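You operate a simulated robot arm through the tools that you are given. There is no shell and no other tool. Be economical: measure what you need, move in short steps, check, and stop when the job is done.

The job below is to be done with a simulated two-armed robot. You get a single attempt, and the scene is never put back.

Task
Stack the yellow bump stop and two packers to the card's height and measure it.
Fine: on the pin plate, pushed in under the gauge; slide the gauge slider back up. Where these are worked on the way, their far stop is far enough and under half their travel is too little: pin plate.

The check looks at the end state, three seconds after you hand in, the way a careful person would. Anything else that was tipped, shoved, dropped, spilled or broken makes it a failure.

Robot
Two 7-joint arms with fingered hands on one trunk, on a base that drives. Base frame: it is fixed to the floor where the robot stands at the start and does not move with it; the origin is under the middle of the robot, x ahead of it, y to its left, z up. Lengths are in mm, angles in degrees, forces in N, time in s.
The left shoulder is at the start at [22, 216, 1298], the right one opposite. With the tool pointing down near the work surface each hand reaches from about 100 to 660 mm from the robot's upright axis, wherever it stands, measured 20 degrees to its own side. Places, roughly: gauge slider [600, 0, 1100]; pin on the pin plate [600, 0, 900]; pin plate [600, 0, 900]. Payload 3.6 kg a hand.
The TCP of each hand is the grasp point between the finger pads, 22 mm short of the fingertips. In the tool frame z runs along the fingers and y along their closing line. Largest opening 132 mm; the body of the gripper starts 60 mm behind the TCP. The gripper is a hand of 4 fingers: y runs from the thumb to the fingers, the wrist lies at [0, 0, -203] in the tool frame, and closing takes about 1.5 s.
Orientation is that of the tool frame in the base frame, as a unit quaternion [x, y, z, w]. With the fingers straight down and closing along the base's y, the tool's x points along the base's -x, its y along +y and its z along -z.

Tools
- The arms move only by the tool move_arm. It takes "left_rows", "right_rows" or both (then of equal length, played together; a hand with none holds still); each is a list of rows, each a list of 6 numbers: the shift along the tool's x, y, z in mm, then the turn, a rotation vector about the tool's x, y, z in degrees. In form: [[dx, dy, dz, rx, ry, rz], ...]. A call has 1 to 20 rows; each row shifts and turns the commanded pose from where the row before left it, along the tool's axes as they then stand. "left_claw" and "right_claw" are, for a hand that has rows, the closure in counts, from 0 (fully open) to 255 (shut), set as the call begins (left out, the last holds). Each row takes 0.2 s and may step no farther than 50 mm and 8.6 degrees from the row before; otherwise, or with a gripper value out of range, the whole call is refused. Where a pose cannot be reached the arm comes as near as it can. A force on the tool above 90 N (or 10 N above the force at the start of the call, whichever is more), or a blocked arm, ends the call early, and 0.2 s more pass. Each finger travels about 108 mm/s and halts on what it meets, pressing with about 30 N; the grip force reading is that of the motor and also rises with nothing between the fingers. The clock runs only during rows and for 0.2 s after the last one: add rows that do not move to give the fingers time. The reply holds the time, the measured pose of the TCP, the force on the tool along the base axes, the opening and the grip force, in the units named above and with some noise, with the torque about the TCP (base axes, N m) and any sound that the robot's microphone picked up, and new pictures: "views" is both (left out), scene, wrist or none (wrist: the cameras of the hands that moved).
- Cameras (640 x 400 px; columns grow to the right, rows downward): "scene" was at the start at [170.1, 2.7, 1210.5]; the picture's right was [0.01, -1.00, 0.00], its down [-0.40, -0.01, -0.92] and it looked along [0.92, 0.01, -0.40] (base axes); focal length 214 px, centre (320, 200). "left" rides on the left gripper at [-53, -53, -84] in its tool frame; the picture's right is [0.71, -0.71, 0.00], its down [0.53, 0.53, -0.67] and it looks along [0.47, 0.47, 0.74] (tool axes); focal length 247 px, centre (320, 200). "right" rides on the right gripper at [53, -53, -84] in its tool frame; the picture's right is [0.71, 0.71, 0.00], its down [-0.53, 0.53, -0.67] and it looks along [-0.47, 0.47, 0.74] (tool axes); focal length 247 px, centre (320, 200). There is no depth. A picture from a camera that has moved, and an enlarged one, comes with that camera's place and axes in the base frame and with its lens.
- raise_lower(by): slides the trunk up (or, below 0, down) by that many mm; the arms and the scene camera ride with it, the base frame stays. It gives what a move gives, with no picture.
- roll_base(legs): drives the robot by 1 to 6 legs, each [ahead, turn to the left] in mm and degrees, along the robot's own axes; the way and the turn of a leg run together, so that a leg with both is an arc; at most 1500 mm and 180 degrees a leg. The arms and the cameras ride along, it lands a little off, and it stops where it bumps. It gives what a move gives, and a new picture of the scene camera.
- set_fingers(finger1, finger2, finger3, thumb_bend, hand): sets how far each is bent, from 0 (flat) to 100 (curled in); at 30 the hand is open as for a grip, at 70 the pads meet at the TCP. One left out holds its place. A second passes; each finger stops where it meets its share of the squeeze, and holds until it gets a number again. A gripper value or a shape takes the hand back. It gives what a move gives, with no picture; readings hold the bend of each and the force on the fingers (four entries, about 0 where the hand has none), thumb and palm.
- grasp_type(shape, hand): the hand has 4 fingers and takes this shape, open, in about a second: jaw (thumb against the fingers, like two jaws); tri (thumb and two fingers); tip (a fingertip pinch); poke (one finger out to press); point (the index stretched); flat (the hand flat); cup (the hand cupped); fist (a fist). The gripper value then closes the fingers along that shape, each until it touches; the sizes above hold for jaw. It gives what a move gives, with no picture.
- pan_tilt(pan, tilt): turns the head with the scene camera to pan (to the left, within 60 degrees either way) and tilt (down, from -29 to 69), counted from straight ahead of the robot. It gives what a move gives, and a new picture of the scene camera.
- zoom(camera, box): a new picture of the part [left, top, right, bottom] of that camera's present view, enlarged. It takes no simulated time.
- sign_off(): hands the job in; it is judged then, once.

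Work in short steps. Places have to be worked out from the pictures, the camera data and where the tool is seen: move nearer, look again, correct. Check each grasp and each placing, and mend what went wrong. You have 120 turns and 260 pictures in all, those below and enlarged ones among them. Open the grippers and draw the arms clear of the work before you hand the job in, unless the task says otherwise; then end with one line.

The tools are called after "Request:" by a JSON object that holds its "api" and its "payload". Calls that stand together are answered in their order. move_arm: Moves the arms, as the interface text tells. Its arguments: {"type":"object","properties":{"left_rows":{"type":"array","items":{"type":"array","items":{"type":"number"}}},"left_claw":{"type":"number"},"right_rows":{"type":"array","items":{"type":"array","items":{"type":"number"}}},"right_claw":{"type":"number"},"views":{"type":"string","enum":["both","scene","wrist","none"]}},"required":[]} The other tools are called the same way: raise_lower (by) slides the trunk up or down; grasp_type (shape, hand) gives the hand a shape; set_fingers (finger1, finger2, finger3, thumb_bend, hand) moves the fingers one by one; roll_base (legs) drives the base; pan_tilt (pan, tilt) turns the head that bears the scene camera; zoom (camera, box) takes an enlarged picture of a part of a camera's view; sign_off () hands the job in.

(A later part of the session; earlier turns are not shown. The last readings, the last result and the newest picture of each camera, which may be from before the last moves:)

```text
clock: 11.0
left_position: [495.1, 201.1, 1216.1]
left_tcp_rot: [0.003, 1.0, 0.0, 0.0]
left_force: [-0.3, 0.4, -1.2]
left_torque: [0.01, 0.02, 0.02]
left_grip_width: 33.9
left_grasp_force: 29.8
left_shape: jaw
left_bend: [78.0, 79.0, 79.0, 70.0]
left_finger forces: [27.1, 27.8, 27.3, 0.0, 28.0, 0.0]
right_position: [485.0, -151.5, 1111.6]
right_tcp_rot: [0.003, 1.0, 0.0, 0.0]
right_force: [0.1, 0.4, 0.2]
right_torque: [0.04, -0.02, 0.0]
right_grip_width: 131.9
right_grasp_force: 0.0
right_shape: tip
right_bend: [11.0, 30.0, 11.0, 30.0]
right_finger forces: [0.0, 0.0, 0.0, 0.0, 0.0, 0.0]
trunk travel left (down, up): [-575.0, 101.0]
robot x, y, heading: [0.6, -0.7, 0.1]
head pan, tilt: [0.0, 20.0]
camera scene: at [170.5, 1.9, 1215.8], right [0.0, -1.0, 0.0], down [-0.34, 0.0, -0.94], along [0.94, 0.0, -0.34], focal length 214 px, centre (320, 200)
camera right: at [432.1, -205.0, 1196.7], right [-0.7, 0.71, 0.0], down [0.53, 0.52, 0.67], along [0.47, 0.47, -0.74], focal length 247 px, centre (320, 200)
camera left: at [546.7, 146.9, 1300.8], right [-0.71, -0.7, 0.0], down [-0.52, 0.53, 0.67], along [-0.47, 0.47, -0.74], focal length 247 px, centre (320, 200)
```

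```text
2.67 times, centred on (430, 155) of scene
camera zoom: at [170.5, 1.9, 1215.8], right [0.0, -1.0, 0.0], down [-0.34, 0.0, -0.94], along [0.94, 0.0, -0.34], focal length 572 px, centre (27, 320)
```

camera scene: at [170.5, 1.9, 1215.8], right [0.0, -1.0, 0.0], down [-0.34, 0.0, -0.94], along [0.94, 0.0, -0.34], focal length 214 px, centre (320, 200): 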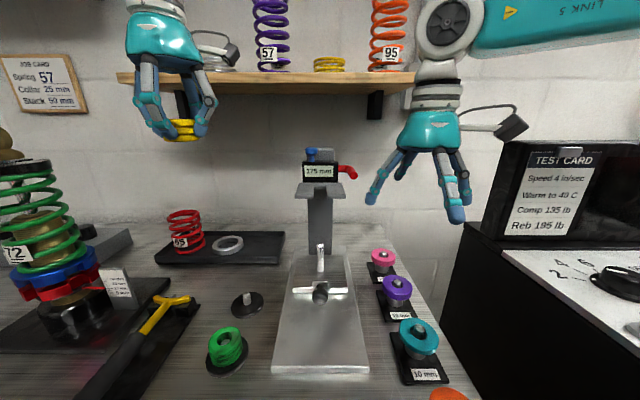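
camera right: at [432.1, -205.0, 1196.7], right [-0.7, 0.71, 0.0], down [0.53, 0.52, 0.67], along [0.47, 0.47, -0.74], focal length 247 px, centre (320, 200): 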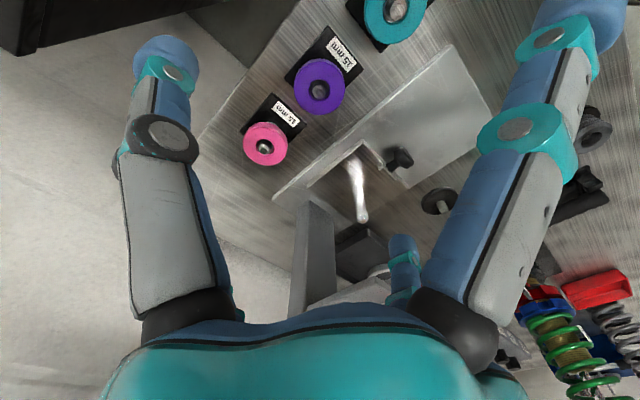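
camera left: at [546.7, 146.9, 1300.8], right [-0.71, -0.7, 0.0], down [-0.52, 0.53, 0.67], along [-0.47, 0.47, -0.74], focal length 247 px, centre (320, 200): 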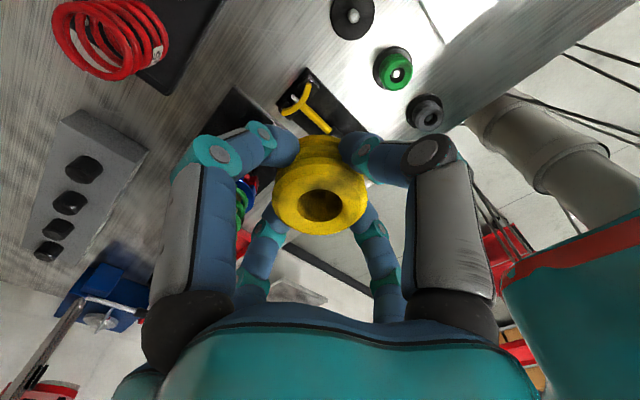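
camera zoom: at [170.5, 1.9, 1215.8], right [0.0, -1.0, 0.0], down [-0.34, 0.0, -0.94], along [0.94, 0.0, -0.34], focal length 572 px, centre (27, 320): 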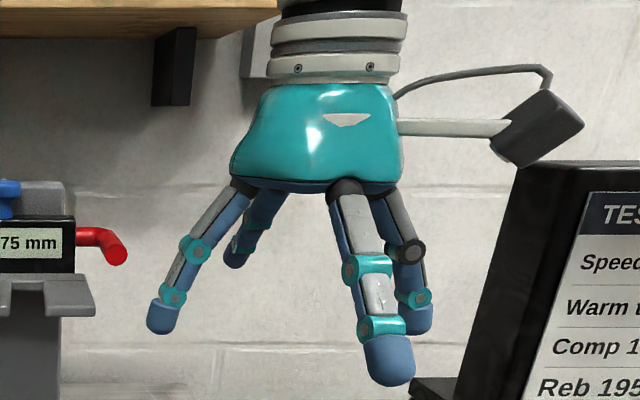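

In the tip shape the front and back fingers would strike the plate, so I curl fingers 1 and 3 away and pinch with finger 2 and thumb.

Request:
{"api": "set_fingers", "payload": {"hand": "right", "finger1": 100, "finger3": 100, "finger2": 45, "thumb_bend": 45}}

Request:
{"api": "zoom", "payload": {"camera": "scene", "box": [360, 80, 500, 230]}}

Request:
{"api": "zoom", "payload": {"camera": "right", "box": [0, 0, 640, 400]}}

```text
clock: 12.0
left_position: [494.0, 200.1, 1216.9]
left_tcp_rot: [0.002, 1.0, 0.0, 0.0]
left_force: [0.2, -1.1, -0.8]
left_torque: [0.01, 0.0, 0.0]
left_grip_width: 33.8
left_grasp_force: 30.1
left_shape: jaw
left_bend: [78.0, 79.0, 79.0, 70.0]
left_finger forces: [27.2, 27.8, 27.3, 0.0, 28.0, 0.0]
right_position: [484.7, -152.1, 1113.1]
right_tcp_rot: [0.002, 1.0, 0.0, 0.0]
right_force: [-0.1, 0.4, -0.1]
right_torque: [0.0, -0.04, 0.0]
right_grip_width: 35.5
right_grasp_force: 0.1
right_shape: fingers
right_bend: [81.0, 45.0, 81.0, 45.0]
right_finger forces: [0.1, 0.0, 0.1, 0.0, 0.1, 0.0]
trunk travel left (down, up): [-575.0, 101.0]
robot x, y, heading: [3.8, 2.8, 0.1]
head pan, tilt: [0.0, 20.0]
```

```text
2.67 times, centred on (430, 155) of scene
camera zoom: at [170.7, 1.4, 1215.7], right [0.0, -1.0, 0.0], down [-0.34, 0.0, -0.94], along [0.94, 0.0, -0.34], focal length 572 px, centre (27, 320)
```

zoom: 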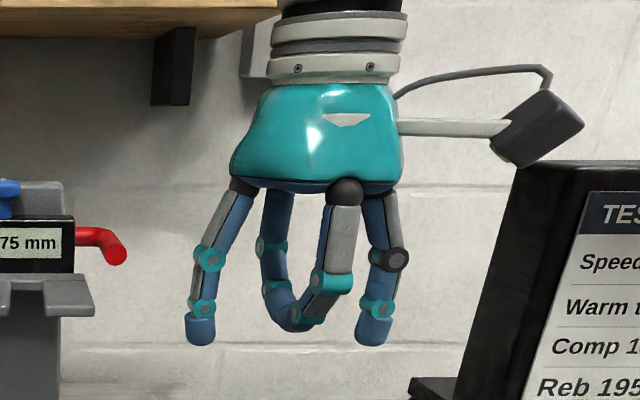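

```text
1.00 times, centred on (320, 200) of right (not enlarged: the box is as wide or as high as the picture)
camera zoom: at [432.3, -205.6, 1196.5], right [-0.7, 0.71, 0.0], down [0.53, 0.52, 0.67], along [0.47, 0.47, -0.74], focal length 247 px, centre (320, 200)
```

zoom: 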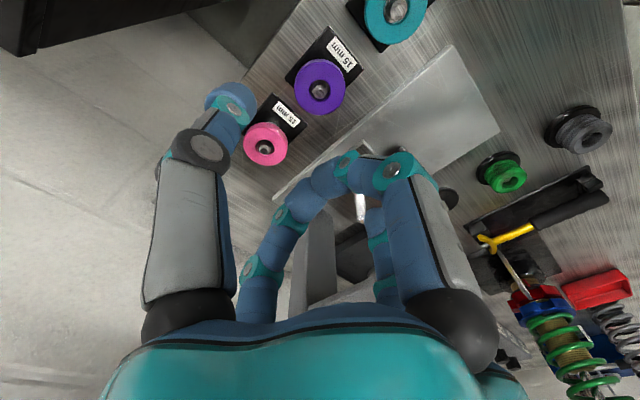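

Fingers 1 and 3 meet under the palm and would block. I straighten finger 1 and curl only finger 3 to see which is the rear one.

Request:
{"api": "set_fingers", "payload": {"hand": "right", "finger1": 0, "finger3": 30}}

Request:
{"api": "set_fingers", "payload": {"hand": "right", "finger3": 100}}

Request:
{"api": "zoom", "payload": {"camera": "scene", "box": [360, 80, 500, 230]}}

Request:
{"api": "zoom", "payload": {"camera": "right", "box": [0, 0, 640, 400]}}

```text
clock: 13.0
left_position: [493.3, 199.2, 1216.0]
left_tcp_rot: [0.001, 1.0, 0.0, 0.0]
left_force: [0.9, 0.4, -0.7]
left_torque: [-0.01, -0.02, -0.01]
left_grip_width: 33.9
left_grasp_force: 30.6
left_shape: jaw
left_bend: [78.0, 79.0, 79.0, 70.0]
left_finger forces: [27.1, 27.9, 27.3, 0.0, 27.9, 0.0]
right_position: [486.1, -150.5, 1111.9]
right_tcp_rot: [0.001, 1.0, 0.001, 0.0]
right_force: [0.1, 0.2, 0.1]
right_torque: [-0.01, -0.02, 0.03]
right_grip_width: 96.3
right_grasp_force: 0.0
right_shape: fingers
right_bend: [1.0, 45.0, 30.0, 45.0]
right_finger forces: [0.0, 0.0, 0.0, 0.0, 0.0, 0.0]
trunk travel left (down, up): [-575.0, 101.0]
robot x, y, heading: [1.5, -2.0, -0.3]
head pan, tilt: [0.0, 20.0]
```

```text
clock: 14.0
left_position: [494.1, 198.7, 1216.3]
left_tcp_rot: [0.003, 1.0, 0.0, -0.001]
left_force: [0.0, -0.5, -0.8]
left_torque: [0.02, 0.0, 0.01]
left_grip_width: 33.7
left_grasp_force: 29.9
left_shape: jaw
left_bend: [78.0, 79.0, 79.0, 70.0]
left_finger forces: [27.1, 27.8, 27.4, 0.1, 27.9, 0.0]
right_position: [485.2, -151.1, 1112.7]
right_tcp_rot: [0.002, 1.0, 0.0, 0.0]
right_force: [-0.4, 0.4, 0.2]
right_torque: [-0.02, -0.01, 0.02]
right_grip_width: 96.6
right_grasp_force: 0.1
right_shape: fingers
right_bend: [1.0, 45.0, 100.0, 45.0]
right_finger forces: [0.0, 0.1, 0.2, 0.0, 0.0, 0.0]
trunk travel left (down, up): [-575.0, 101.0]
robot x, y, heading: [1.7, 1.5, 0.2]
head pan, tilt: [0.0, 20.0]
```

```text
2.67 times, centred on (430, 155) of scene
camera zoom: at [170.7, 1.5, 1215.7], right [0.0, -1.0, 0.0], down [-0.34, 0.0, -0.94], along [0.94, 0.0, -0.34], focal length 572 px, centre (27, 320)
```

zoom: 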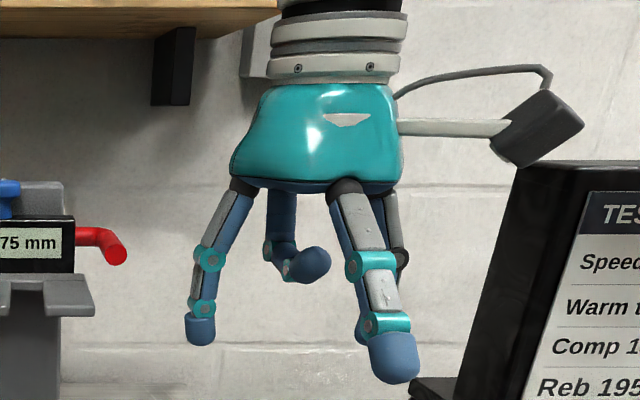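

```text
1.00 times, centred on (320, 200) of right (not enlarged: the box is as wide or as high as the picture)
camera zoom: at [432.3, -205.5, 1196.5], right [-0.7, 0.71, 0.0], down [0.53, 0.52, 0.67], along [0.47, 0.47, -0.74], focal length 247 px, centre (320, 200)
```

zoom: 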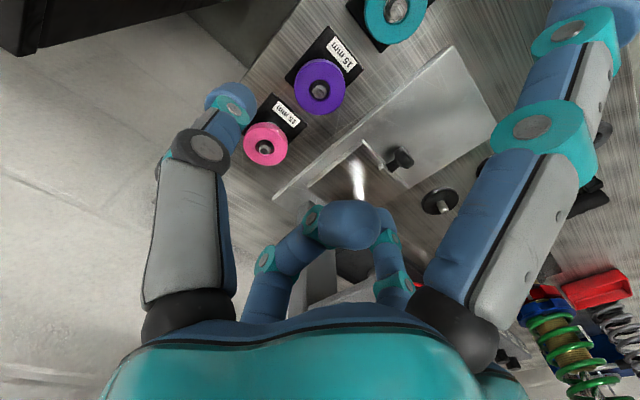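

Finger 3 is the rear one and now is curled clear. I bring the right hand over the front of the knob, with a slight tilt so the wrist stays away from the gauge.

Request:
{"api": "move_arm", "payload": {"right_rows": [[10, 38, 0, 0, 0, 0], [10, 38, 0, 0, 0, 0], [0, 38, 0, 0, 0, 0], [0, 38, 0, 0, 0, 0], [0, 0, 0, 0, -6, 0], [0, 0, 0, 0, -6, 0]], "views": "both"}}

```text
clock: 15.4
left_position: [493.8, 199.1, 1216.1]
left_tcp_rot: [0.003, 1.0, 0.0, -0.001]
left_force: [-0.7, 0.3, -0.8]
left_torque: [-0.02, 0.02, 0.03]
left_grip_width: 34.0
left_grasp_force: 30.2
left_shape: jaw
left_bend: [78.0, 79.0, 79.0, 70.0]
left_finger forces: [27.1, 27.8, 27.3, 0.0, 28.0, 0.0]
right_position: [467.5, 0.7, 1111.0]
right_tcp_rot: [0.002, 0.994, 0.001, 0.105]
right_force: [0.4, 0.3, 0.0]
right_torque: [-0.01, -0.02, 0.01]
right_grip_width: 96.7
right_grasp_force: 0.1
right_shape: fingers
right_bend: [1.0, 45.0, 100.0, 45.0]
right_finger forces: [0.1, 0.1, 0.0, 0.0, 0.0, 0.0]
trunk travel left (down, up): [-575.0, 101.0]
robot x, y, heading: [-0.4, 2.6, 0.1]
head pan, tilt: [0.0, 20.0]
camera scene: at [171.1, 1.5, 1215.7], right [0.0, -1.0, 0.0], down [-0.34, 0.0, -0.94], along [0.94, 0.0, -0.34], focal length 214 px, centre (320, 200)
camera right: at [397.4, -52.5, 1182.5], right [-0.69, 0.71, -0.15], down [0.38, 0.52, 0.76], along [0.62, 0.47, -0.63], focal length 247 px, centre (320, 200)
```

scene: 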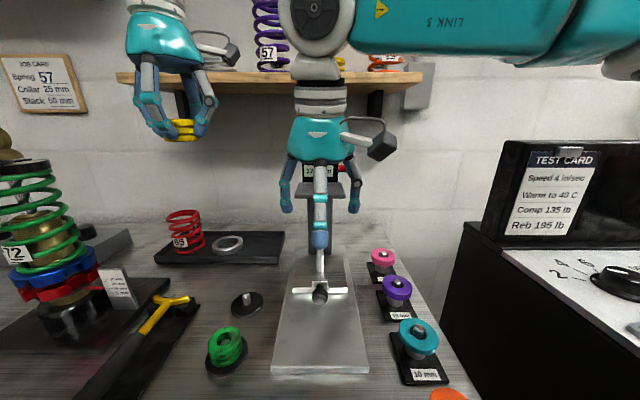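
right: 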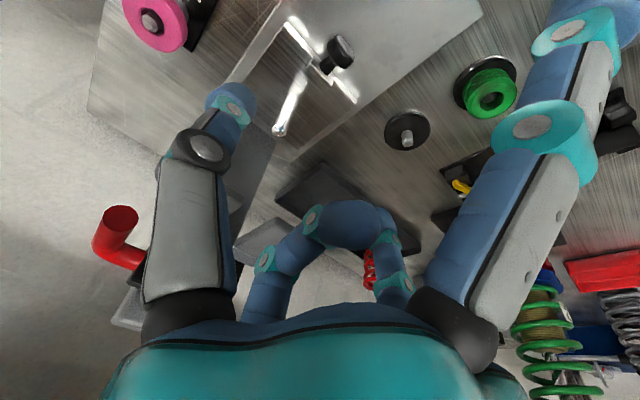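

The hand is in line with the knob. I descend vertically to just above it.

Request:
{"api": "move_arm", "payload": {"right_rows": [[8.3, 0, 39.1, 0, 0, 0], [8.3, 0, 39.1, 0, 0, 0], [8.3, 0, 39.1, 0, 0, 0], [4.2, 0, 19.6, 0, 0, 0]], "views": "both"}}

Request:
{"api": "zoom", "payload": {"camera": "scene", "box": [260, 150, 380, 310]}}

```text
clock: 16.4
left_position: [494.5, 199.6, 1215.5]
left_tcp_rot: [0.001, 1.0, 0.0, -0.001]
left_force: [0.3, -0.5, -0.2]
left_torque: [0.03, -0.03, -0.01]
left_grip_width: 33.7
left_grasp_force: 30.3
left_shape: jaw
left_bend: [78.0, 79.0, 79.0, 70.0]
left_finger forces: [27.1, 27.9, 27.3, 0.0, 28.0, 0.0]
right_position: [466.1, 1.2, 971.4]
right_tcp_rot: [0.003, 0.994, 0.0, 0.106]
right_force: [0.4, 0.6, 0.0]
right_torque: [-0.01, -0.03, 0.03]
right_grip_width: 96.6
right_grasp_force: 0.0
right_shape: fingers
right_bend: [1.0, 45.0, 100.0, 45.0]
right_finger forces: [0.0, 0.1, 0.0, 0.0, 0.1, 0.1]
trunk travel left (down, up): [-575.0, 101.0]
robot x, y, heading: [2.9, 1.4, 0.0]
head pan, tilt: [0.0, 20.0]
camera scene: at [170.8, 1.4, 1215.7], right [0.0, -1.0, 0.0], down [-0.34, 0.0, -0.94], along [0.94, 0.0, -0.34], focal length 214 px, centre (320, 200)
camera right: at [396.7, -52.0, 1042.4], right [-0.69, 0.71, -0.15], down [0.38, 0.52, 0.76], along [0.62, 0.47, -0.63], focal length 247 px, centre (320, 200)
```

scene: 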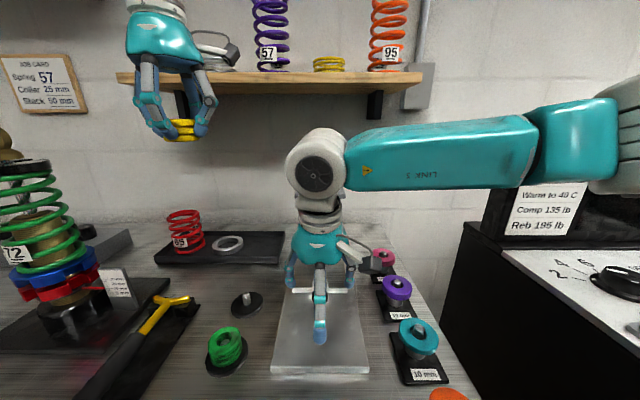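
right: 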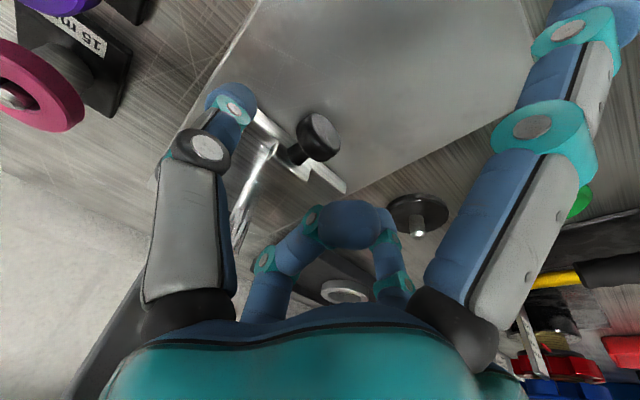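

```text
2.50 times, centred on (320, 230) of scene
camera zoom: at [170.8, 1.4, 1215.7], right [0.0, -1.0, 0.0], down [-0.34, 0.0, -0.94], along [0.94, 0.0, -0.34], focal length 536 px, centre (320, 125)
```

zoom: 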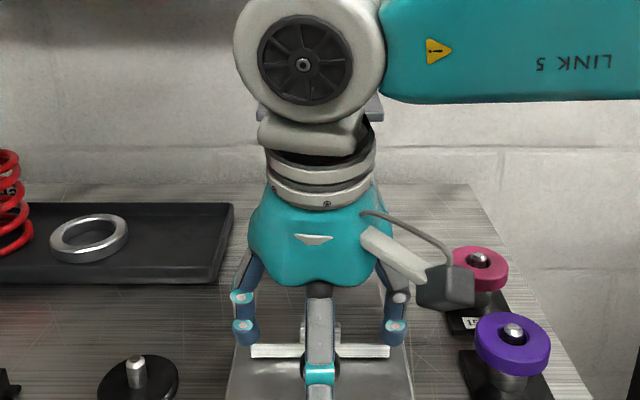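

The knob is at about (480,1,914). I lower the pinch over it and move in.

Request:
{"api": "move_arm", "payload": {"right_rows": [[4.8, 0, 22.5, 0, 0, 0], [4.8, 0, 22.5, 0, 0, 0], [-13.7, 0, 2.9, 0, 0, 0]], "views": "both"}}

Request:
{"api": "zoom", "payload": {"camera": "scene", "box": [270, 200, 370, 330]}}

```text
clock: 17.2
left_position: [494.5, 200.0, 1216.5]
left_tcp_rot: [0.002, 1.0, 0.0, 0.0]
left_force: [0.0, -0.3, -0.5]
left_torque: [0.03, 0.06, -0.01]
left_grip_width: 34.0
left_grasp_force: 29.3
left_shape: jaw
left_bend: [78.0, 79.0, 79.0, 70.0]
left_finger forces: [27.1, 27.7, 27.3, 0.0, 28.0, 0.1]
right_position: [480.7, 2.4, 924.9]
right_tcp_rot: [0.001, 0.995, 0.0, 0.104]
right_force: [0.2, 0.2, -0.5]
right_torque: [0.02, -0.02, 0.02]
right_grip_width: 96.7
right_grasp_force: 0.0
right_shape: fingers
right_bend: [1.0, 45.0, 100.0, 45.0]
right_finger forces: [0.1, 0.1, 0.1, 0.0, 0.0, 0.0]
trunk travel left (down, up): [-575.0, 101.0]
robot x, y, heading: [1.3, -1.7, 0.2]
head pan, tilt: [0.0, 20.0]
camera scene: at [170.9, 1.6, 1215.7], right [0.0, -1.0, 0.0], down [-0.34, 0.0, -0.94], along [0.94, 0.0, -0.34], focal length 214 px, centre (320, 200)
camera right: at [412.1, -51.2, 996.9], right [-0.69, 0.71, -0.15], down [0.38, 0.52, 0.76], along [0.62, 0.47, -0.63], focal length 247 px, centre (320, 200)
```

scene: 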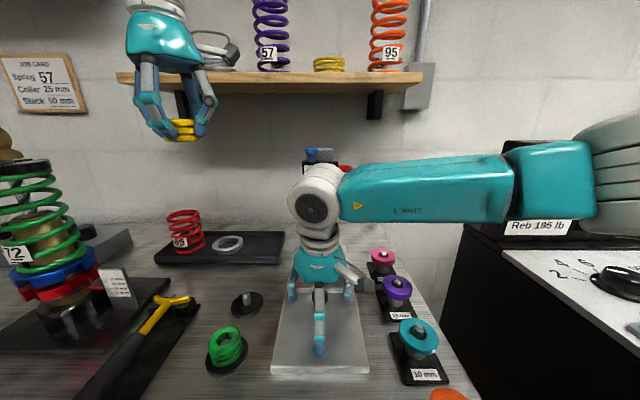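
right: 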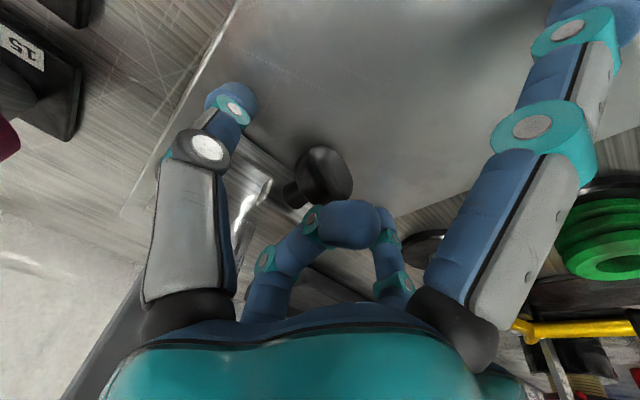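

```text
3.08 times, centred on (320, 265) of scene
camera zoom: at [170.9, 1.6, 1215.7], right [0.0, -1.0, 0.0], down [-0.34, 0.0, -0.94], along [0.94, 0.0, -0.34], focal length 660 px, centre (320, 0)
```

zoom: 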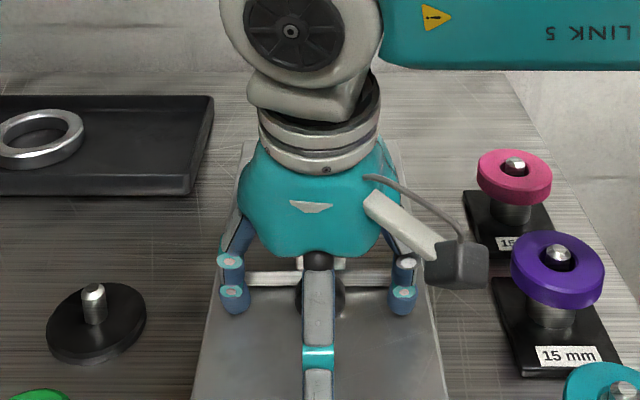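

The knob (481,1,909) lies right between finger 2 and thumb. I pinch it.

Request:
{"api": "set_fingers", "payload": {"hand": "right", "finger2": 80, "thumb_bend": 80}}

Request:
{"api": "zoom", "payload": {"camera": "scene", "box": [270, 200, 370, 330]}}

Request:
{"api": "zoom", "payload": {"camera": "right", "box": [0, 0, 640, 400]}}

```text
clock: 18.2
left_position: [493.2, 197.7, 1214.9]
left_tcp_rot: [0.003, 1.0, 0.0, -0.001]
left_force: [-0.1, -0.2, -0.3]
left_torque: [0.01, 0.01, 0.02]
left_grip_width: 33.9
left_grasp_force: 30.1
left_shape: jaw
left_bend: [78.0, 79.0, 79.0, 70.0]
left_finger forces: [27.2, 27.8, 27.3, 0.1, 28.0, 0.1]
right_position: [480.5, 0.0, 924.3]
right_tcp_rot: [0.003, 0.995, -0.001, 0.104]
right_force: [-0.9, -9.7, -9.1]
right_torque: [-0.19, 0.05, 0.02]
right_grip_width: 84.9
right_grasp_force: 10.8
right_shape: fingers
right_bend: [1.0, 66.0, 100.0, 67.0]
right_finger forces: [0.0, 7.2, 0.1, 0.1, 14.3, 0.0]
trunk travel left (down, up): [-575.0, 101.0]
robot x, y, heading: [-2.8, -2.7, -0.2]
head pan, tilt: [0.0, 20.0]
```

```text
3.08 times, centred on (320, 265) of scene
camera zoom: at [171.3, 0.5, 1215.6], right [0.0, -1.0, 0.0], down [-0.34, 0.0, -0.94], along [0.94, 0.0, -0.34], focal length 660 px, centre (320, 0)
```

zoom: 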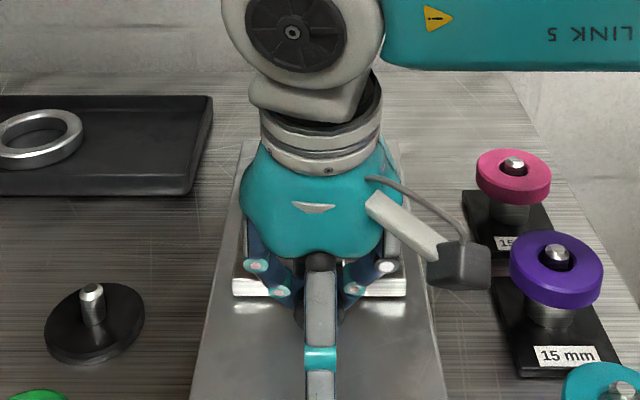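

```text
1.00 times, centred on (320, 200) of right (not enlarged: the box is as wide or as high as the picture)
camera zoom: at [412.3, -53.1, 996.3], right [-0.69, 0.71, -0.15], down [0.38, 0.52, 0.76], along [0.62, 0.47, -0.63], focal length 247 px, centre (320, 200)
```

zoom: 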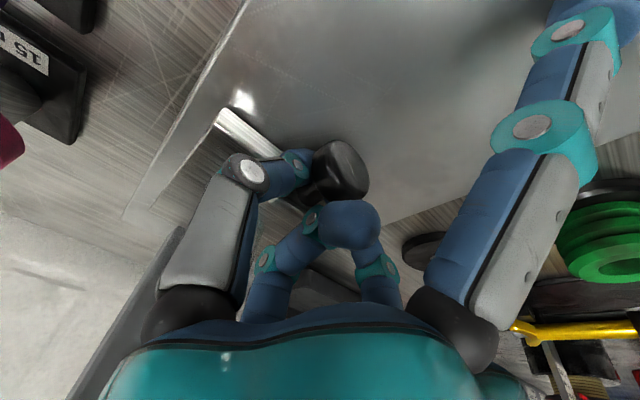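

The squeeze already shifted the plate slightly out, the fingers hooking behind the knob head. I pull toward the robot in small steps.

Request:
{"api": "move_arm", "payload": {"right_rows": [[9.8, 0, -2.1, 0, 0, 0], [9.8, 0, -2.1, 0, 0, 0], [9.8, 0, -2.1, 0, 0, 0], [9.8, 0, -2.1, 0, 0, 0], [9.8, 0, -2.1, 0, 0, 0]], "views": "both"}}

Request:
{"api": "zoom", "payload": {"camera": "scene", "box": [270, 200, 370, 380]}}

```text
clock: 19.4
left_position: [494.8, 198.1, 1216.7]
left_tcp_rot: [0.002, 1.0, 0.0, -0.001]
left_force: [0.4, 0.7, -0.3]
left_torque: [0.0, 0.01, -0.02]
left_grip_width: 33.8
left_grasp_force: 30.2
left_shape: jaw
left_bend: [78.0, 79.0, 79.0, 70.0]
left_finger forces: [27.1, 27.8, 27.4, 0.0, 28.0, 0.0]
right_position: [431.0, 0.4, 925.6]
right_tcp_rot: [0.002, 0.995, 0.0, 0.104]
right_force: [0.1, -9.0, -11.1]
right_torque: [-0.13, 0.01, 0.01]
right_grip_width: 85.2
right_grasp_force: 10.8
right_shape: fingers
right_bend: [1.0, 66.0, 100.0, 67.0]
right_finger forces: [0.0, 6.9, 0.0, 0.0, 14.7, 0.1]
trunk travel left (down, up): [-575.0, 101.0]
robot x, y, heading: [-0.6, 2.6, 0.0]
head pan, tilt: [0.0, 20.0]
camera scene: at [171.2, 0.4, 1215.7], right [0.0, -1.0, 0.0], down [-0.34, 0.0, -0.94], along [0.94, 0.0, -0.34], focal length 214 px, centre (320, 200)
camera right: at [362.2, -52.7, 996.7], right [-0.69, 0.71, -0.15], down [0.38, 0.52, 0.76], along [0.62, 0.47, -0.63], focal length 247 px, centre (320, 200)
```

scene: 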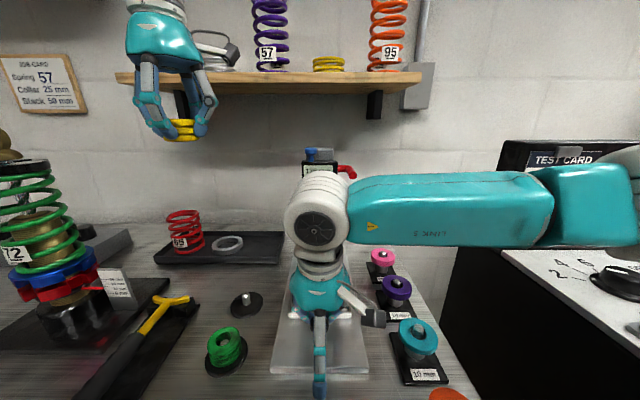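
right: 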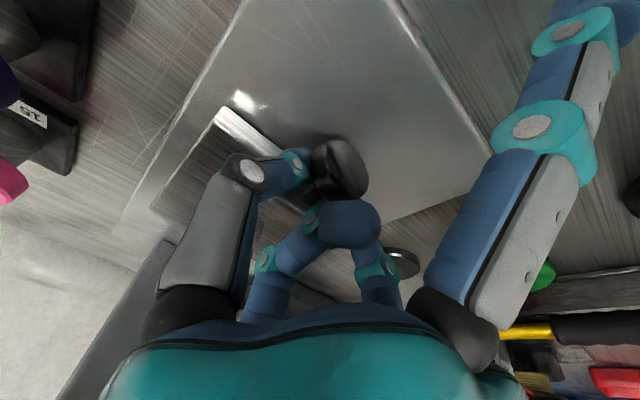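

```text
2.22 times, centred on (320, 290) of scene
camera zoom: at [171.2, 0.4, 1215.7], right [0.0, -1.0, 0.0], down [-0.34, 0.0, -0.94], along [0.94, 0.0, -0.34], focal length 477 px, centre (320, 0)
```

zoom: 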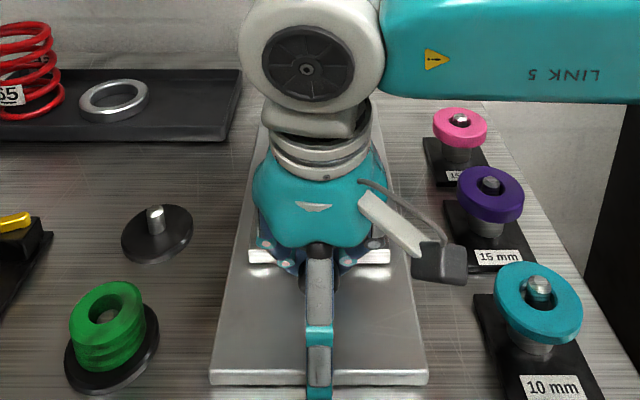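

The plate follows. I keep pulling until the stop.

Request:
{"api": "move_arm", "payload": {"right_rows": [[9.8, 0, -2.1, 0, 0, 0], [9.8, 0, -2.1, 0, 0, 0], [9.8, 0, -2.1, 0, 0, 0], [9.8, 0, -2.1, 0, 0, 0], [9.8, 0, -2.1, 0, 0, 0]], "views": "scene"}}

```text
clock: 20.6
left_position: [495.1, 197.9, 1216.2]
left_tcp_rot: [0.002, 1.0, 0.0, 0.0]
left_force: [-0.2, 0.3, -0.9]
left_torque: [-0.04, 0.02, 0.01]
left_grip_width: 34.0
left_grasp_force: 29.9
left_shape: jaw
left_bend: [78.0, 79.0, 79.0, 70.0]
left_finger forces: [27.1, 27.9, 27.2, 0.1, 28.0, 0.0]
right_position: [382.1, 1.0, 925.8]
right_tcp_rot: [0.002, 0.995, 0.001, 0.105]
right_force: [-0.3, -6.7, -10.7]
right_torque: [-0.13, 0.05, -0.01]
right_grip_width: 85.1
right_grasp_force: 10.7
right_shape: fingers
right_bend: [1.0, 66.0, 100.0, 67.0]
right_finger forces: [0.0, 7.0, 0.0, 0.0, 14.5, 0.2]
trunk travel left (down, up): [-575.0, 101.0]
robot x, y, heading: [0.9, 3.1, -0.2]
head pan, tilt: [0.0, 20.0]
camera scene: at [171.1, 0.5, 1215.6], right [0.0, -1.0, 0.0], down [-0.34, 0.0, -0.94], along [0.94, 0.0, -0.34], focal length 214 px, centre (320, 200)
```

scene: 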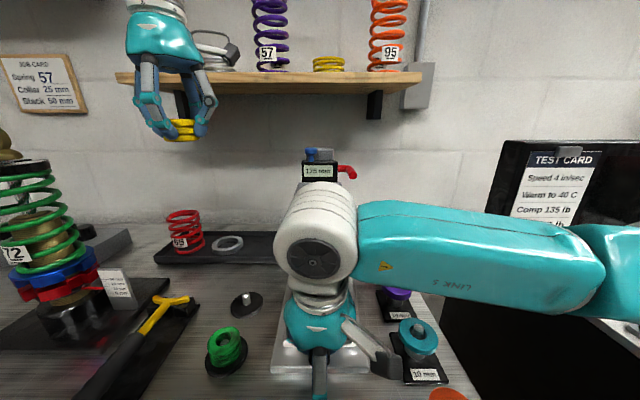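

No stop yet; I pull further.

Request:
{"api": "move_arm", "payload": {"right_rows": [[9.8, 0, -2.1, 0, 0, 0], [9.8, 0, -2.1, 0, 0, 0], [9.8, 0, -2.1, 0, 0, 0]], "views": "both"}}

```text
clock: 21.4
left_position: [497.7, 199.3, 1215.2]
left_tcp_rot: [0.001, 1.0, 0.0, -0.003]
left_force: [0.4, -1.0, -0.9]
left_torque: [0.0, 0.01, 0.01]
left_grip_width: 33.9
left_grasp_force: 29.9
left_shape: jaw
left_bend: [78.0, 79.0, 79.0, 70.0]
left_finger forces: [27.2, 28.0, 27.2, 0.1, 28.1, 0.0]
right_position: [357.8, 2.3, 925.3]
right_tcp_rot: [0.004, 0.994, 0.0, 0.106]
right_force: [21.5, -7.1, -9.5]
right_torque: [-0.1, -0.29, 0.05]
right_grip_width: 85.1
right_grasp_force: 15.0
right_shape: fingers
right_bend: [1.0, 66.0, 100.0, 67.0]
right_finger forces: [0.0, 9.6, 0.1, 0.1, 19.9, 0.0]
trunk travel left (down, up): [-575.0, 101.0]
robot x, y, heading: [1.2, 4.3, 0.2]
head pan, tilt: [0.0, 20.0]
camera scene: at [175.1, 0.7, 1215.1], right [0.0, -1.0, 0.0], down [-0.35, 0.0, -0.94], along [0.94, 0.0, -0.35], focal length 214 px, centre (320, 200)
camera right: at [288.8, -52.1, 997.0], right [-0.68, 0.71, -0.15], down [0.38, 0.52, 0.77], along [0.62, 0.47, -0.63], focal length 247 px, centre (320, 200)
```

scene: 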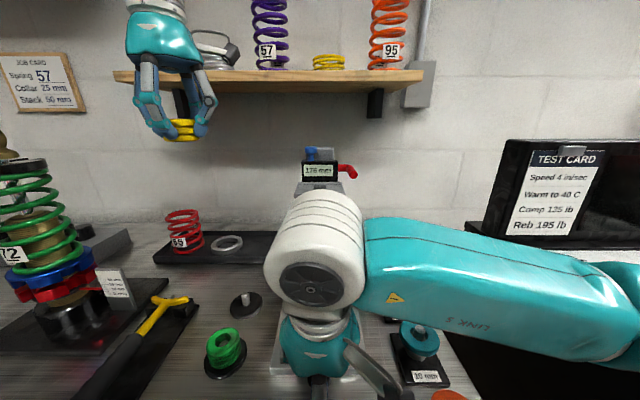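
right: 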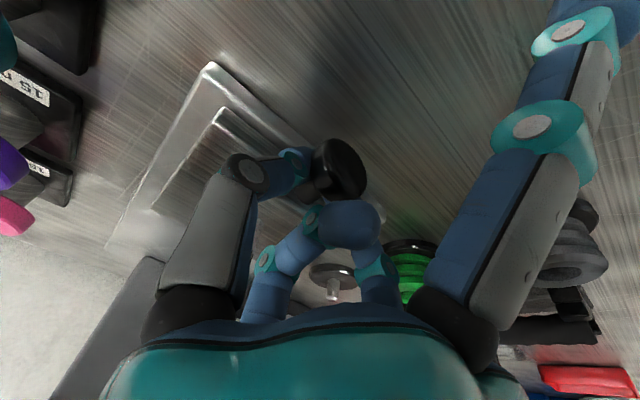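

The pull met the far stop (21 N). I ease back, open the pinch and lift off.

Request:
{"api": "move_arm", "payload": {"right_rows": [[-2.9, 0, 0.6, 0, 0, 0]], "views": "none"}}

Request:
{"api": "set_fingers", "payload": {"hand": "right", "finger2": 42, "thumb_bend": 42}}

Request:
{"api": "move_arm", "payload": {"right_rows": [[-8.3, 0, -39.1, 0, 0, 0], [-8.3, 0, -39.1, 0, 0, 0], [-8.3, 0, -39.1, 0, 0, 0], [-8.3, 0, -39.1, 0, 0, 0], [-8.3, 0, -39.1, 0, 0, 0], [0, -40, 0, 0, 6, 0], [0, -40, 0, 0, 6, 0], [0, -40, 0, 0, 0, 0], [0, -40, 0, 0, 0, 0], [0, -20, 0, 0, 0, 0]], "views": "both"}}

```text
clock: 21.8
left_position: [497.3, 197.7, 1215.5]
left_tcp_rot: [0.002, 1.0, 0.0, -0.001]
left_force: [-0.7, 0.5, 0.0]
left_torque: [-0.02, 0.0, -0.04]
left_grip_width: 33.8
left_grasp_force: 30.3
left_shape: jaw
left_bend: [78.0, 79.0, 79.0, 70.0]
left_finger forces: [27.0, 28.0, 27.2, 0.1, 28.0, 0.1]
right_position: [358.3, 0.5, 925.4]
right_tcp_rot: [0.004, 0.994, 0.0, 0.107]
right_force: [20.5, -8.8, -5.1]
right_torque: [-0.17, -0.3, 0.04]
right_grip_width: 84.9
right_grasp_force: 15.0
right_shape: fingers
right_bend: [1.0, 66.0, 100.0, 67.0]
right_finger forces: [0.1, 9.2, 0.0, 0.0, 20.3, 0.0]
trunk travel left (down, up): [-575.0, 101.0]
robot x, y, heading: [2.2, -1.7, 0.1]
head pan, tilt: [0.0, 20.0]
```

```text
clock: 22.8
left_position: [494.1, 199.0, 1216.2]
left_tcp_rot: [0.001, 1.0, 0.0, -0.001]
left_force: [0.9, 0.3, 0.0]
left_torque: [0.02, -0.02, 0.01]
left_grip_width: 34.1
left_grasp_force: 30.3
left_shape: jaw
left_bend: [78.0, 79.0, 79.0, 70.0]
left_finger forces: [27.2, 27.9, 27.3, 0.1, 28.0, 0.0]
right_position: [354.5, 2.9, 925.6]
right_tcp_rot: [0.002, 0.995, 0.001, 0.104]
right_force: [0.7, -0.2, 0.6]
right_torque: [0.03, 0.0, 0.01]
right_grip_width: 98.6
right_grasp_force: 0.1
right_shape: fingers
right_bend: [1.0, 42.0, 100.0, 42.0]
right_finger forces: [0.1, 0.0, 0.1, 0.0, 0.0, 0.1]
trunk travel left (down, up): [-575.0, 101.0]
robot x, y, heading: [-2.5, 4.1, -0.0]
head pan, tilt: [0.0, 20.0]
```

```text
clock: 25.0
left_position: [493.3, 199.1, 1216.9]
left_tcp_rot: [0.002, 1.0, -0.001, -0.001]
left_force: [-0.2, 0.3, -0.2]
left_torque: [-0.01, 0.04, -0.01]
left_grip_width: 33.9
left_grasp_force: 30.6
left_shape: jaw
left_bend: [78.0, 79.0, 79.0, 70.0]
left_finger forces: [27.1, 27.9, 27.3, 0.0, 28.0, 0.0]
right_position: [400.9, -175.8, 1098.2]
right_tcp_rot: [0.001, 1.0, 0.001, 0.0]
right_force: [-0.3, -0.4, -0.8]
right_torque: [-0.01, -0.03, -0.02]
right_grip_width: 98.6
right_grasp_force: 0.1
right_shape: fingers
right_bend: [1.0, 42.0, 100.0, 42.0]
right_finger forces: [0.0, 0.0, 0.1, 0.1, 0.1, 0.0]
right hand out of reach, approached as far as the arm can: row 3, 4, 5
trunk travel left (down, up): [-575.0, 101.0]
robot x, y, heading: [-0.7, 1.2, -0.0]
head pan, tilt: [0.0, 20.0]
camera scene: at [170.5, 1.2, 1215.8], right [0.0, -1.0, 0.0], down [-0.34, 0.0, -0.94], along [0.94, 0.0, -0.34], focal length 214 px, centre (320, 200)
camera right: at [348.0, -230.2, 1182.5], right [-0.71, 0.71, 0.0], down [0.53, 0.52, 0.67], along [0.47, 0.47, -0.74], focal length 247 px, centre (320, 200)
```

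scene: 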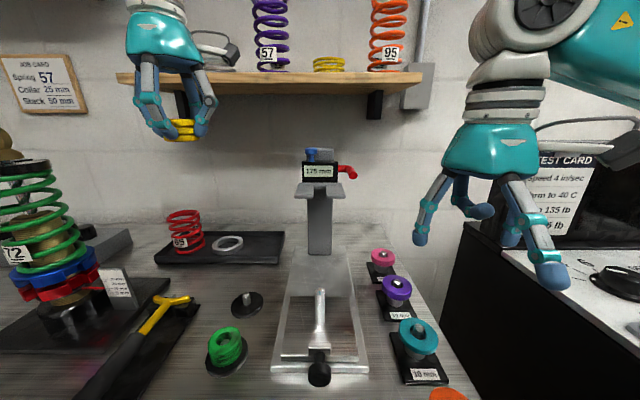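
right: 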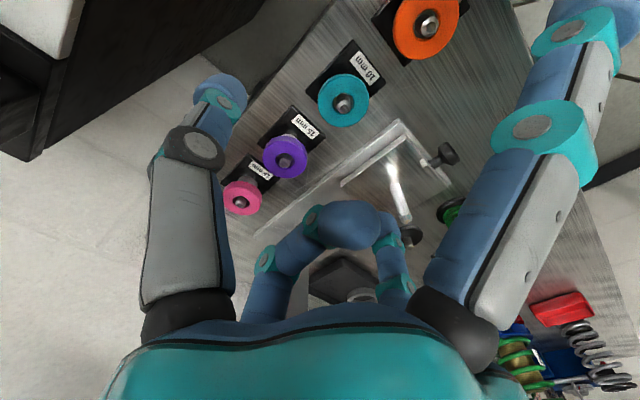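

The plate is fully out. I measure where the pin now stands from both cameras.

Request:
{"api": "zoom", "payload": {"camera": "scene", "box": [270, 270, 370, 395]}}

Request:
{"api": "zoom", "payload": {"camera": "right", "box": [330, 110, 480, 250]}}

Request:
{"api": "zoom", "payload": {"camera": "right", "box": [290, 0, 480, 140]}}

```text
3.20 times, centred on (320, 332) of scene
camera zoom: at [170.5, 1.2, 1215.8], right [0.0, -1.0, 0.0], down [-0.34, 0.0, -0.94], along [0.94, 0.0, -0.34], focal length 686 px, centre (320, -224)
```

zoom: 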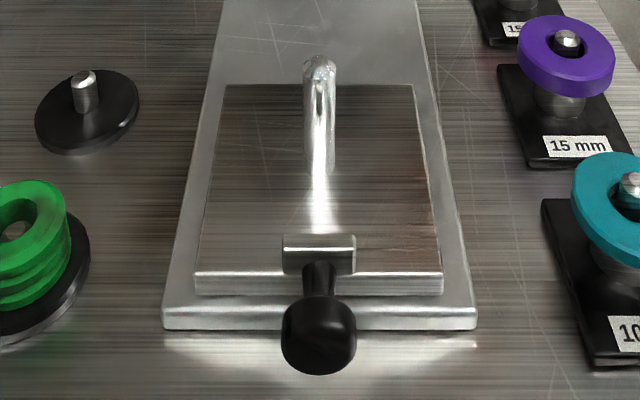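

```text
2.86 times, centred on (405, 180) of right
camera zoom: at [348.0, -230.2, 1182.5], right [-0.71, 0.71, 0.0], down [0.53, 0.52, 0.67], along [0.47, 0.47, -0.74], focal length 706 px, centre (77, 257)
```

zoom: 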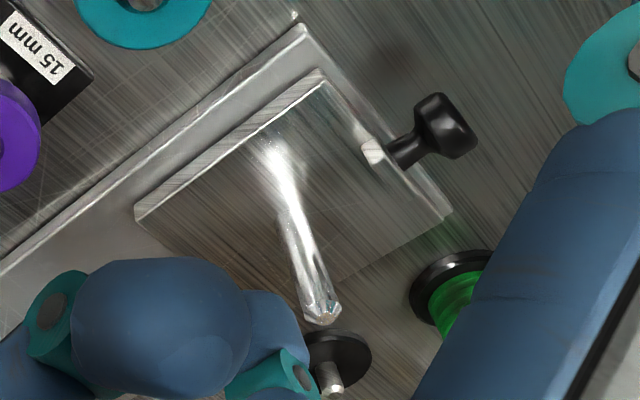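

```text
2.86 times, centred on (385, 70) of right
camera zoom: at [348.0, -230.2, 1182.5], right [-0.71, 0.71, 0.0], down [0.53, 0.52, 0.67], along [0.47, 0.47, -0.74], focal length 706 px, centre (134, 571)
```

zoom: 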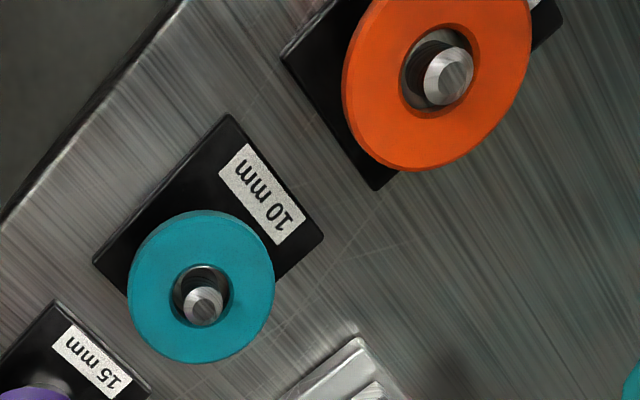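

The pin tip is at (431, 1, 976). I bring the left hand with the yellow stop above it.

Request:
{"api": "move_arm", "payload": {"left_rows": [[32, -20, 0, 0, 0, 0], [31, -30, 0, 0, 0, 0], [0, -45, 20, 0, 0, 0], [0, -45, 30, 0, 0, 0], [0, -45, 40, 0, 0, 0], [0, -13, 40, 0, 0, 0], [0, 0, 40, 0, 0, 0], [0, 0, 30, 0, 0, 0]], "views": "both"}}

Request:
{"api": "zoom", "payload": {"camera": "scene", "box": [250, 180, 390, 350]}}

Request:
{"api": "zoom", "payload": {"camera": "right", "box": [330, 110, 480, 250]}}

```text
refused: row 4 steps farther than a row can; nothing moved
```

```text
2.35 times, centred on (320, 265) of scene
camera zoom: at [170.5, 1.2, 1215.8], right [0.0, -1.0, 0.0], down [-0.34, 0.0, -0.94], along [0.94, 0.0, -0.34], focal length 505 px, centre (320, 47)
```

zoom: 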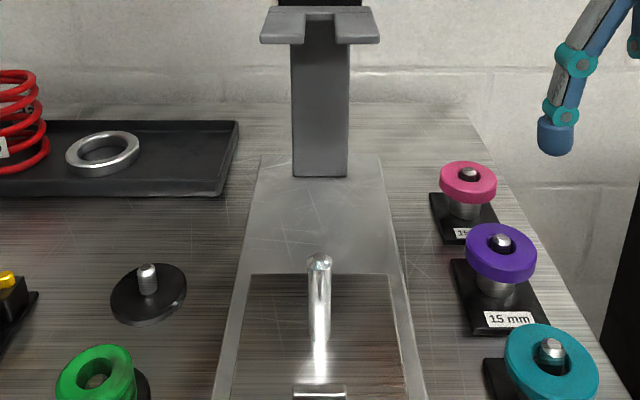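

```text
2.86 times, centred on (405, 180) of right
camera zoom: at [348.0, -230.2, 1182.5], right [-0.71, 0.71, 0.0], down [0.53, 0.52, 0.67], along [0.47, 0.47, -0.74], focal length 706 px, centre (77, 257)
```

zoom: 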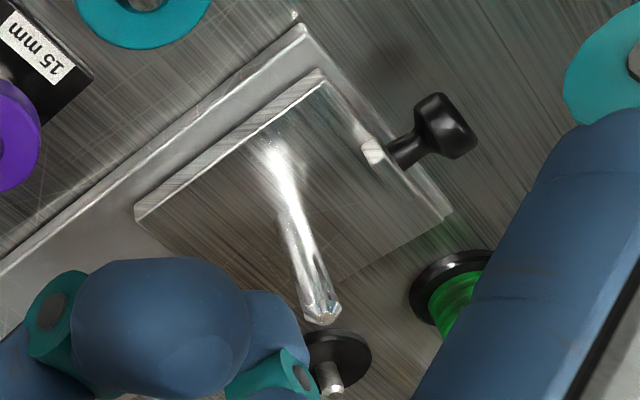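

One row was too long; I repeat with shorter rows.

Request:
{"api": "move_arm", "payload": {"left_rows": [[32, -20, 0, 0, 0, 0], [31, -30, 0, 0, 0, 0], [0, -40, 20, 0, 0, 0], [0, -40, 25, 0, 0, 0], [0, -40, 25, 0, 0, 0], [0, -29, 35, 0, 0, 0], [0, 0, 45, 0, 0, 0], [0, 0, 45, 0, 0, 0]], "views": "both"}}

Request:
{"api": "zoom", "payload": {"camera": "scene", "box": [250, 180, 390, 350]}}

Request:
{"api": "zoom", "payload": {"camera": "right", "box": [330, 110, 480, 250]}}

```text
clock: 26.8
left_position: [430.8, -1.3, 1022.4]
left_tcp_rot: [0.001, 1.0, 0.0, -0.001]
left_force: [-0.3, 0.7, -0.3]
left_torque: [-0.01, -0.04, 0.01]
left_grip_width: 33.9
left_grasp_force: 29.7
left_shape: jaw
left_bend: [78.0, 79.0, 79.0, 70.0]
left_finger forces: [27.3, 27.8, 27.4, 0.0, 28.2, 0.0]
right_position: [401.8, -175.0, 1097.9]
right_tcp_rot: [0.002, 1.0, 0.0, 0.001]
right_force: [0.3, 0.1, -0.3]
right_torque: [-0.01, 0.01, 0.02]
right_grip_width: 98.7
right_grasp_force: 0.1
right_shape: fingers
right_bend: [1.0, 42.0, 100.0, 42.0]
right_finger forces: [0.1, 0.0, 0.0, 0.0, 0.0, 0.0]
trunk travel left (down, up): [-575.0, 101.0]
robot x, y, heading: [-2.3, -0.1, 0.1]
head pan, tilt: [0.0, 20.0]
camera scene: at [170.9, 1.2, 1215.7], right [0.0, -1.0, 0.0], down [-0.34, 0.0, -0.94], along [0.94, 0.0, -0.34], focal length 214 px, centre (320, 200)
camera left: at [482.3, -54.8, 1106.4], right [-0.71, -0.7, 0.0], down [-0.52, 0.53, 0.67], along [-0.47, 0.47, -0.74], focal length 247 px, centre (320, 200)
```

scene: 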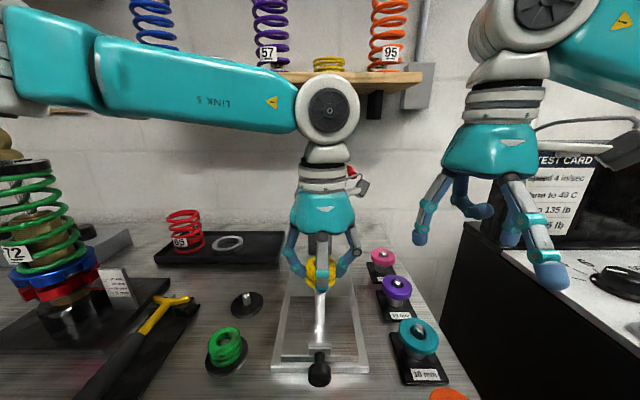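
left: 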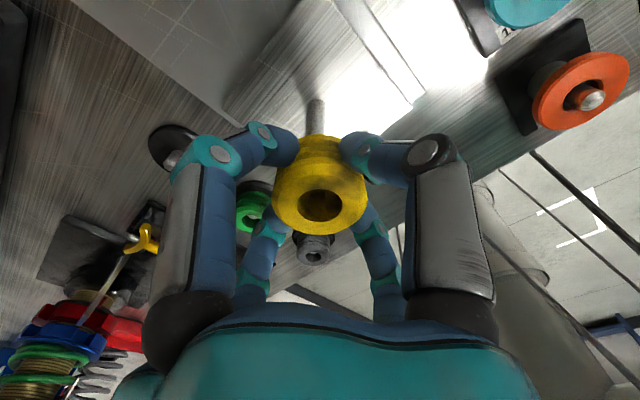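

```text
2.35 times, centred on (320, 265) of scene
camera zoom: at [170.9, 1.2, 1215.7], right [0.0, -1.0, 0.0], down [-0.34, 0.0, -0.94], along [0.94, 0.0, -0.34], focal length 505 px, centre (320, 47)
```

zoom: 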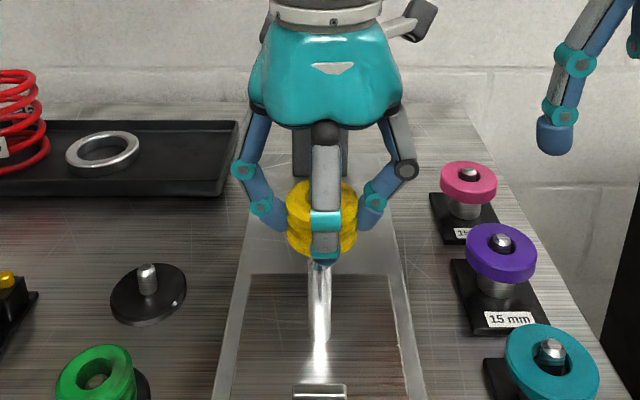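

```text
2.86 times, centred on (405, 180) of right
camera zoom: at [348.5, -229.8, 1182.3], right [-0.7, 0.71, 0.0], down [0.53, 0.52, 0.67], along [0.47, 0.47, -0.74], focal length 706 px, centre (77, 257)
```

zoom: 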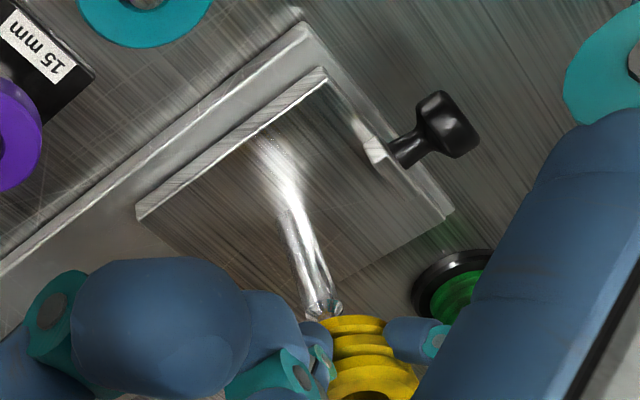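

The stop sits just above the pin, 1–1.5 mm to the right of it. I correct that and lower it a little onto the pin tip.

Request:
{"api": "move_arm", "payload": {"left_rows": [[0, 1.5, 8, 0, 0, 0], [0, 0, 8, 0, 0, 0], [0, 0, 6, 0, 0, 0], [0, 0, 6, 0, 0, 0]], "views": "both"}}

Request:
{"api": "zoom", "payload": {"camera": "left", "box": [240, 100, 400, 260]}}

Request:
{"api": "zoom", "payload": {"camera": "scene", "box": [285, 240, 355, 340]}}

```text
clock: 27.8
left_position: [428.0, 1.7, 994.6]
left_tcp_rot: [0.003, 1.0, 0.001, -0.001]
left_force: [-0.2, -0.3, 0.2]
left_torque: [-0.01, -0.03, 0.0]
left_grip_width: 34.0
left_grasp_force: 30.2
left_shape: jaw
left_bend: [78.0, 79.0, 79.0, 70.0]
left_finger forces: [27.2, 27.9, 27.3, 0.0, 28.2, 0.1]
right_position: [400.9, -176.3, 1097.8]
right_tcp_rot: [0.002, 1.0, 0.0, 0.0]
right_force: [0.1, 0.1, 0.3]
right_torque: [0.04, 0.01, -0.01]
right_grip_width: 98.7
right_grasp_force: 0.1
right_shape: fingers
right_bend: [1.0, 42.0, 100.0, 42.0]
right_finger forces: [0.1, 0.1, 0.0, 0.0, 0.0, 0.0]
trunk travel left (down, up): [-575.0, 101.0]
robot x, y, heading: [0.7, -0.6, 0.1]
head pan, tilt: [0.0, 20.0]
camera scene: at [170.7, 1.4, 1215.7], right [0.0, -1.0, 0.0], down [-0.34, 0.0, -0.94], along [0.94, 0.0, -0.34], focal length 214 px, centre (320, 200)
camera left: at [482.6, -51.7, 1078.9], right [-0.71, -0.7, 0.0], down [-0.52, 0.53, 0.67], along [-0.47, 0.47, -0.74], focal length 247 px, centre (320, 200)
```

scene: 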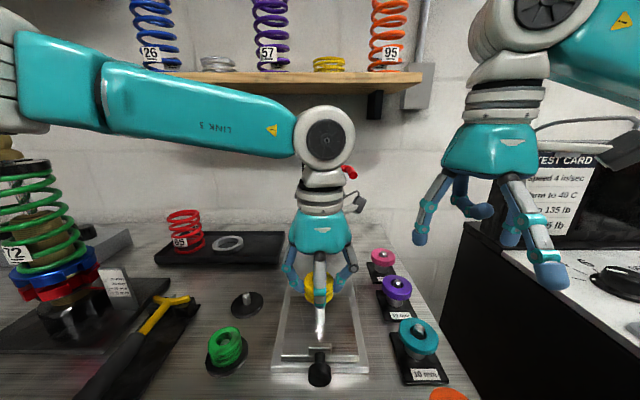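
left: 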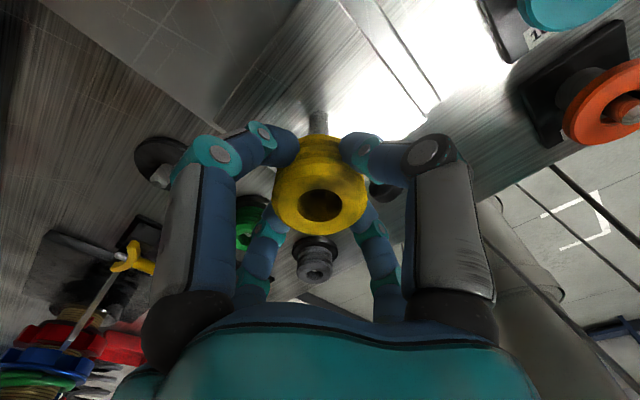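

```text
2.50 times, centred on (320, 180) of left
camera zoom: at [482.6, -51.7, 1078.9], right [-0.71, -0.7, 0.0], down [-0.52, 0.53, 0.67], along [-0.47, 0.47, -0.74], focal length 617 px, centre (320, 250)
```

zoom: 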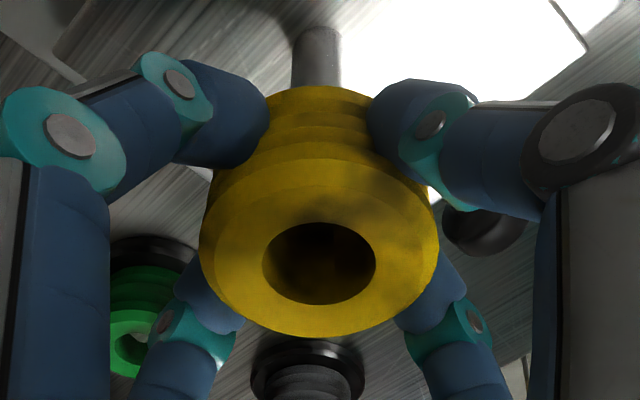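

```text
4.00 times, centred on (320, 290) of scene
camera zoom: at [170.7, 1.4, 1215.7], right [0.0, -1.0, 0.0], down [-0.34, 0.0, -0.94], along [0.94, 0.0, -0.34], focal length 858 px, centre (320, -160)
```

zoom: 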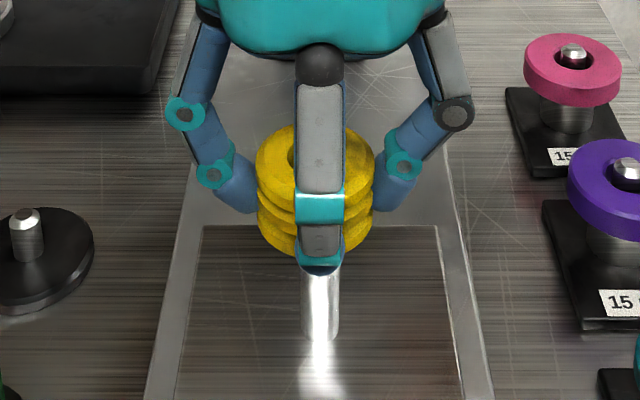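

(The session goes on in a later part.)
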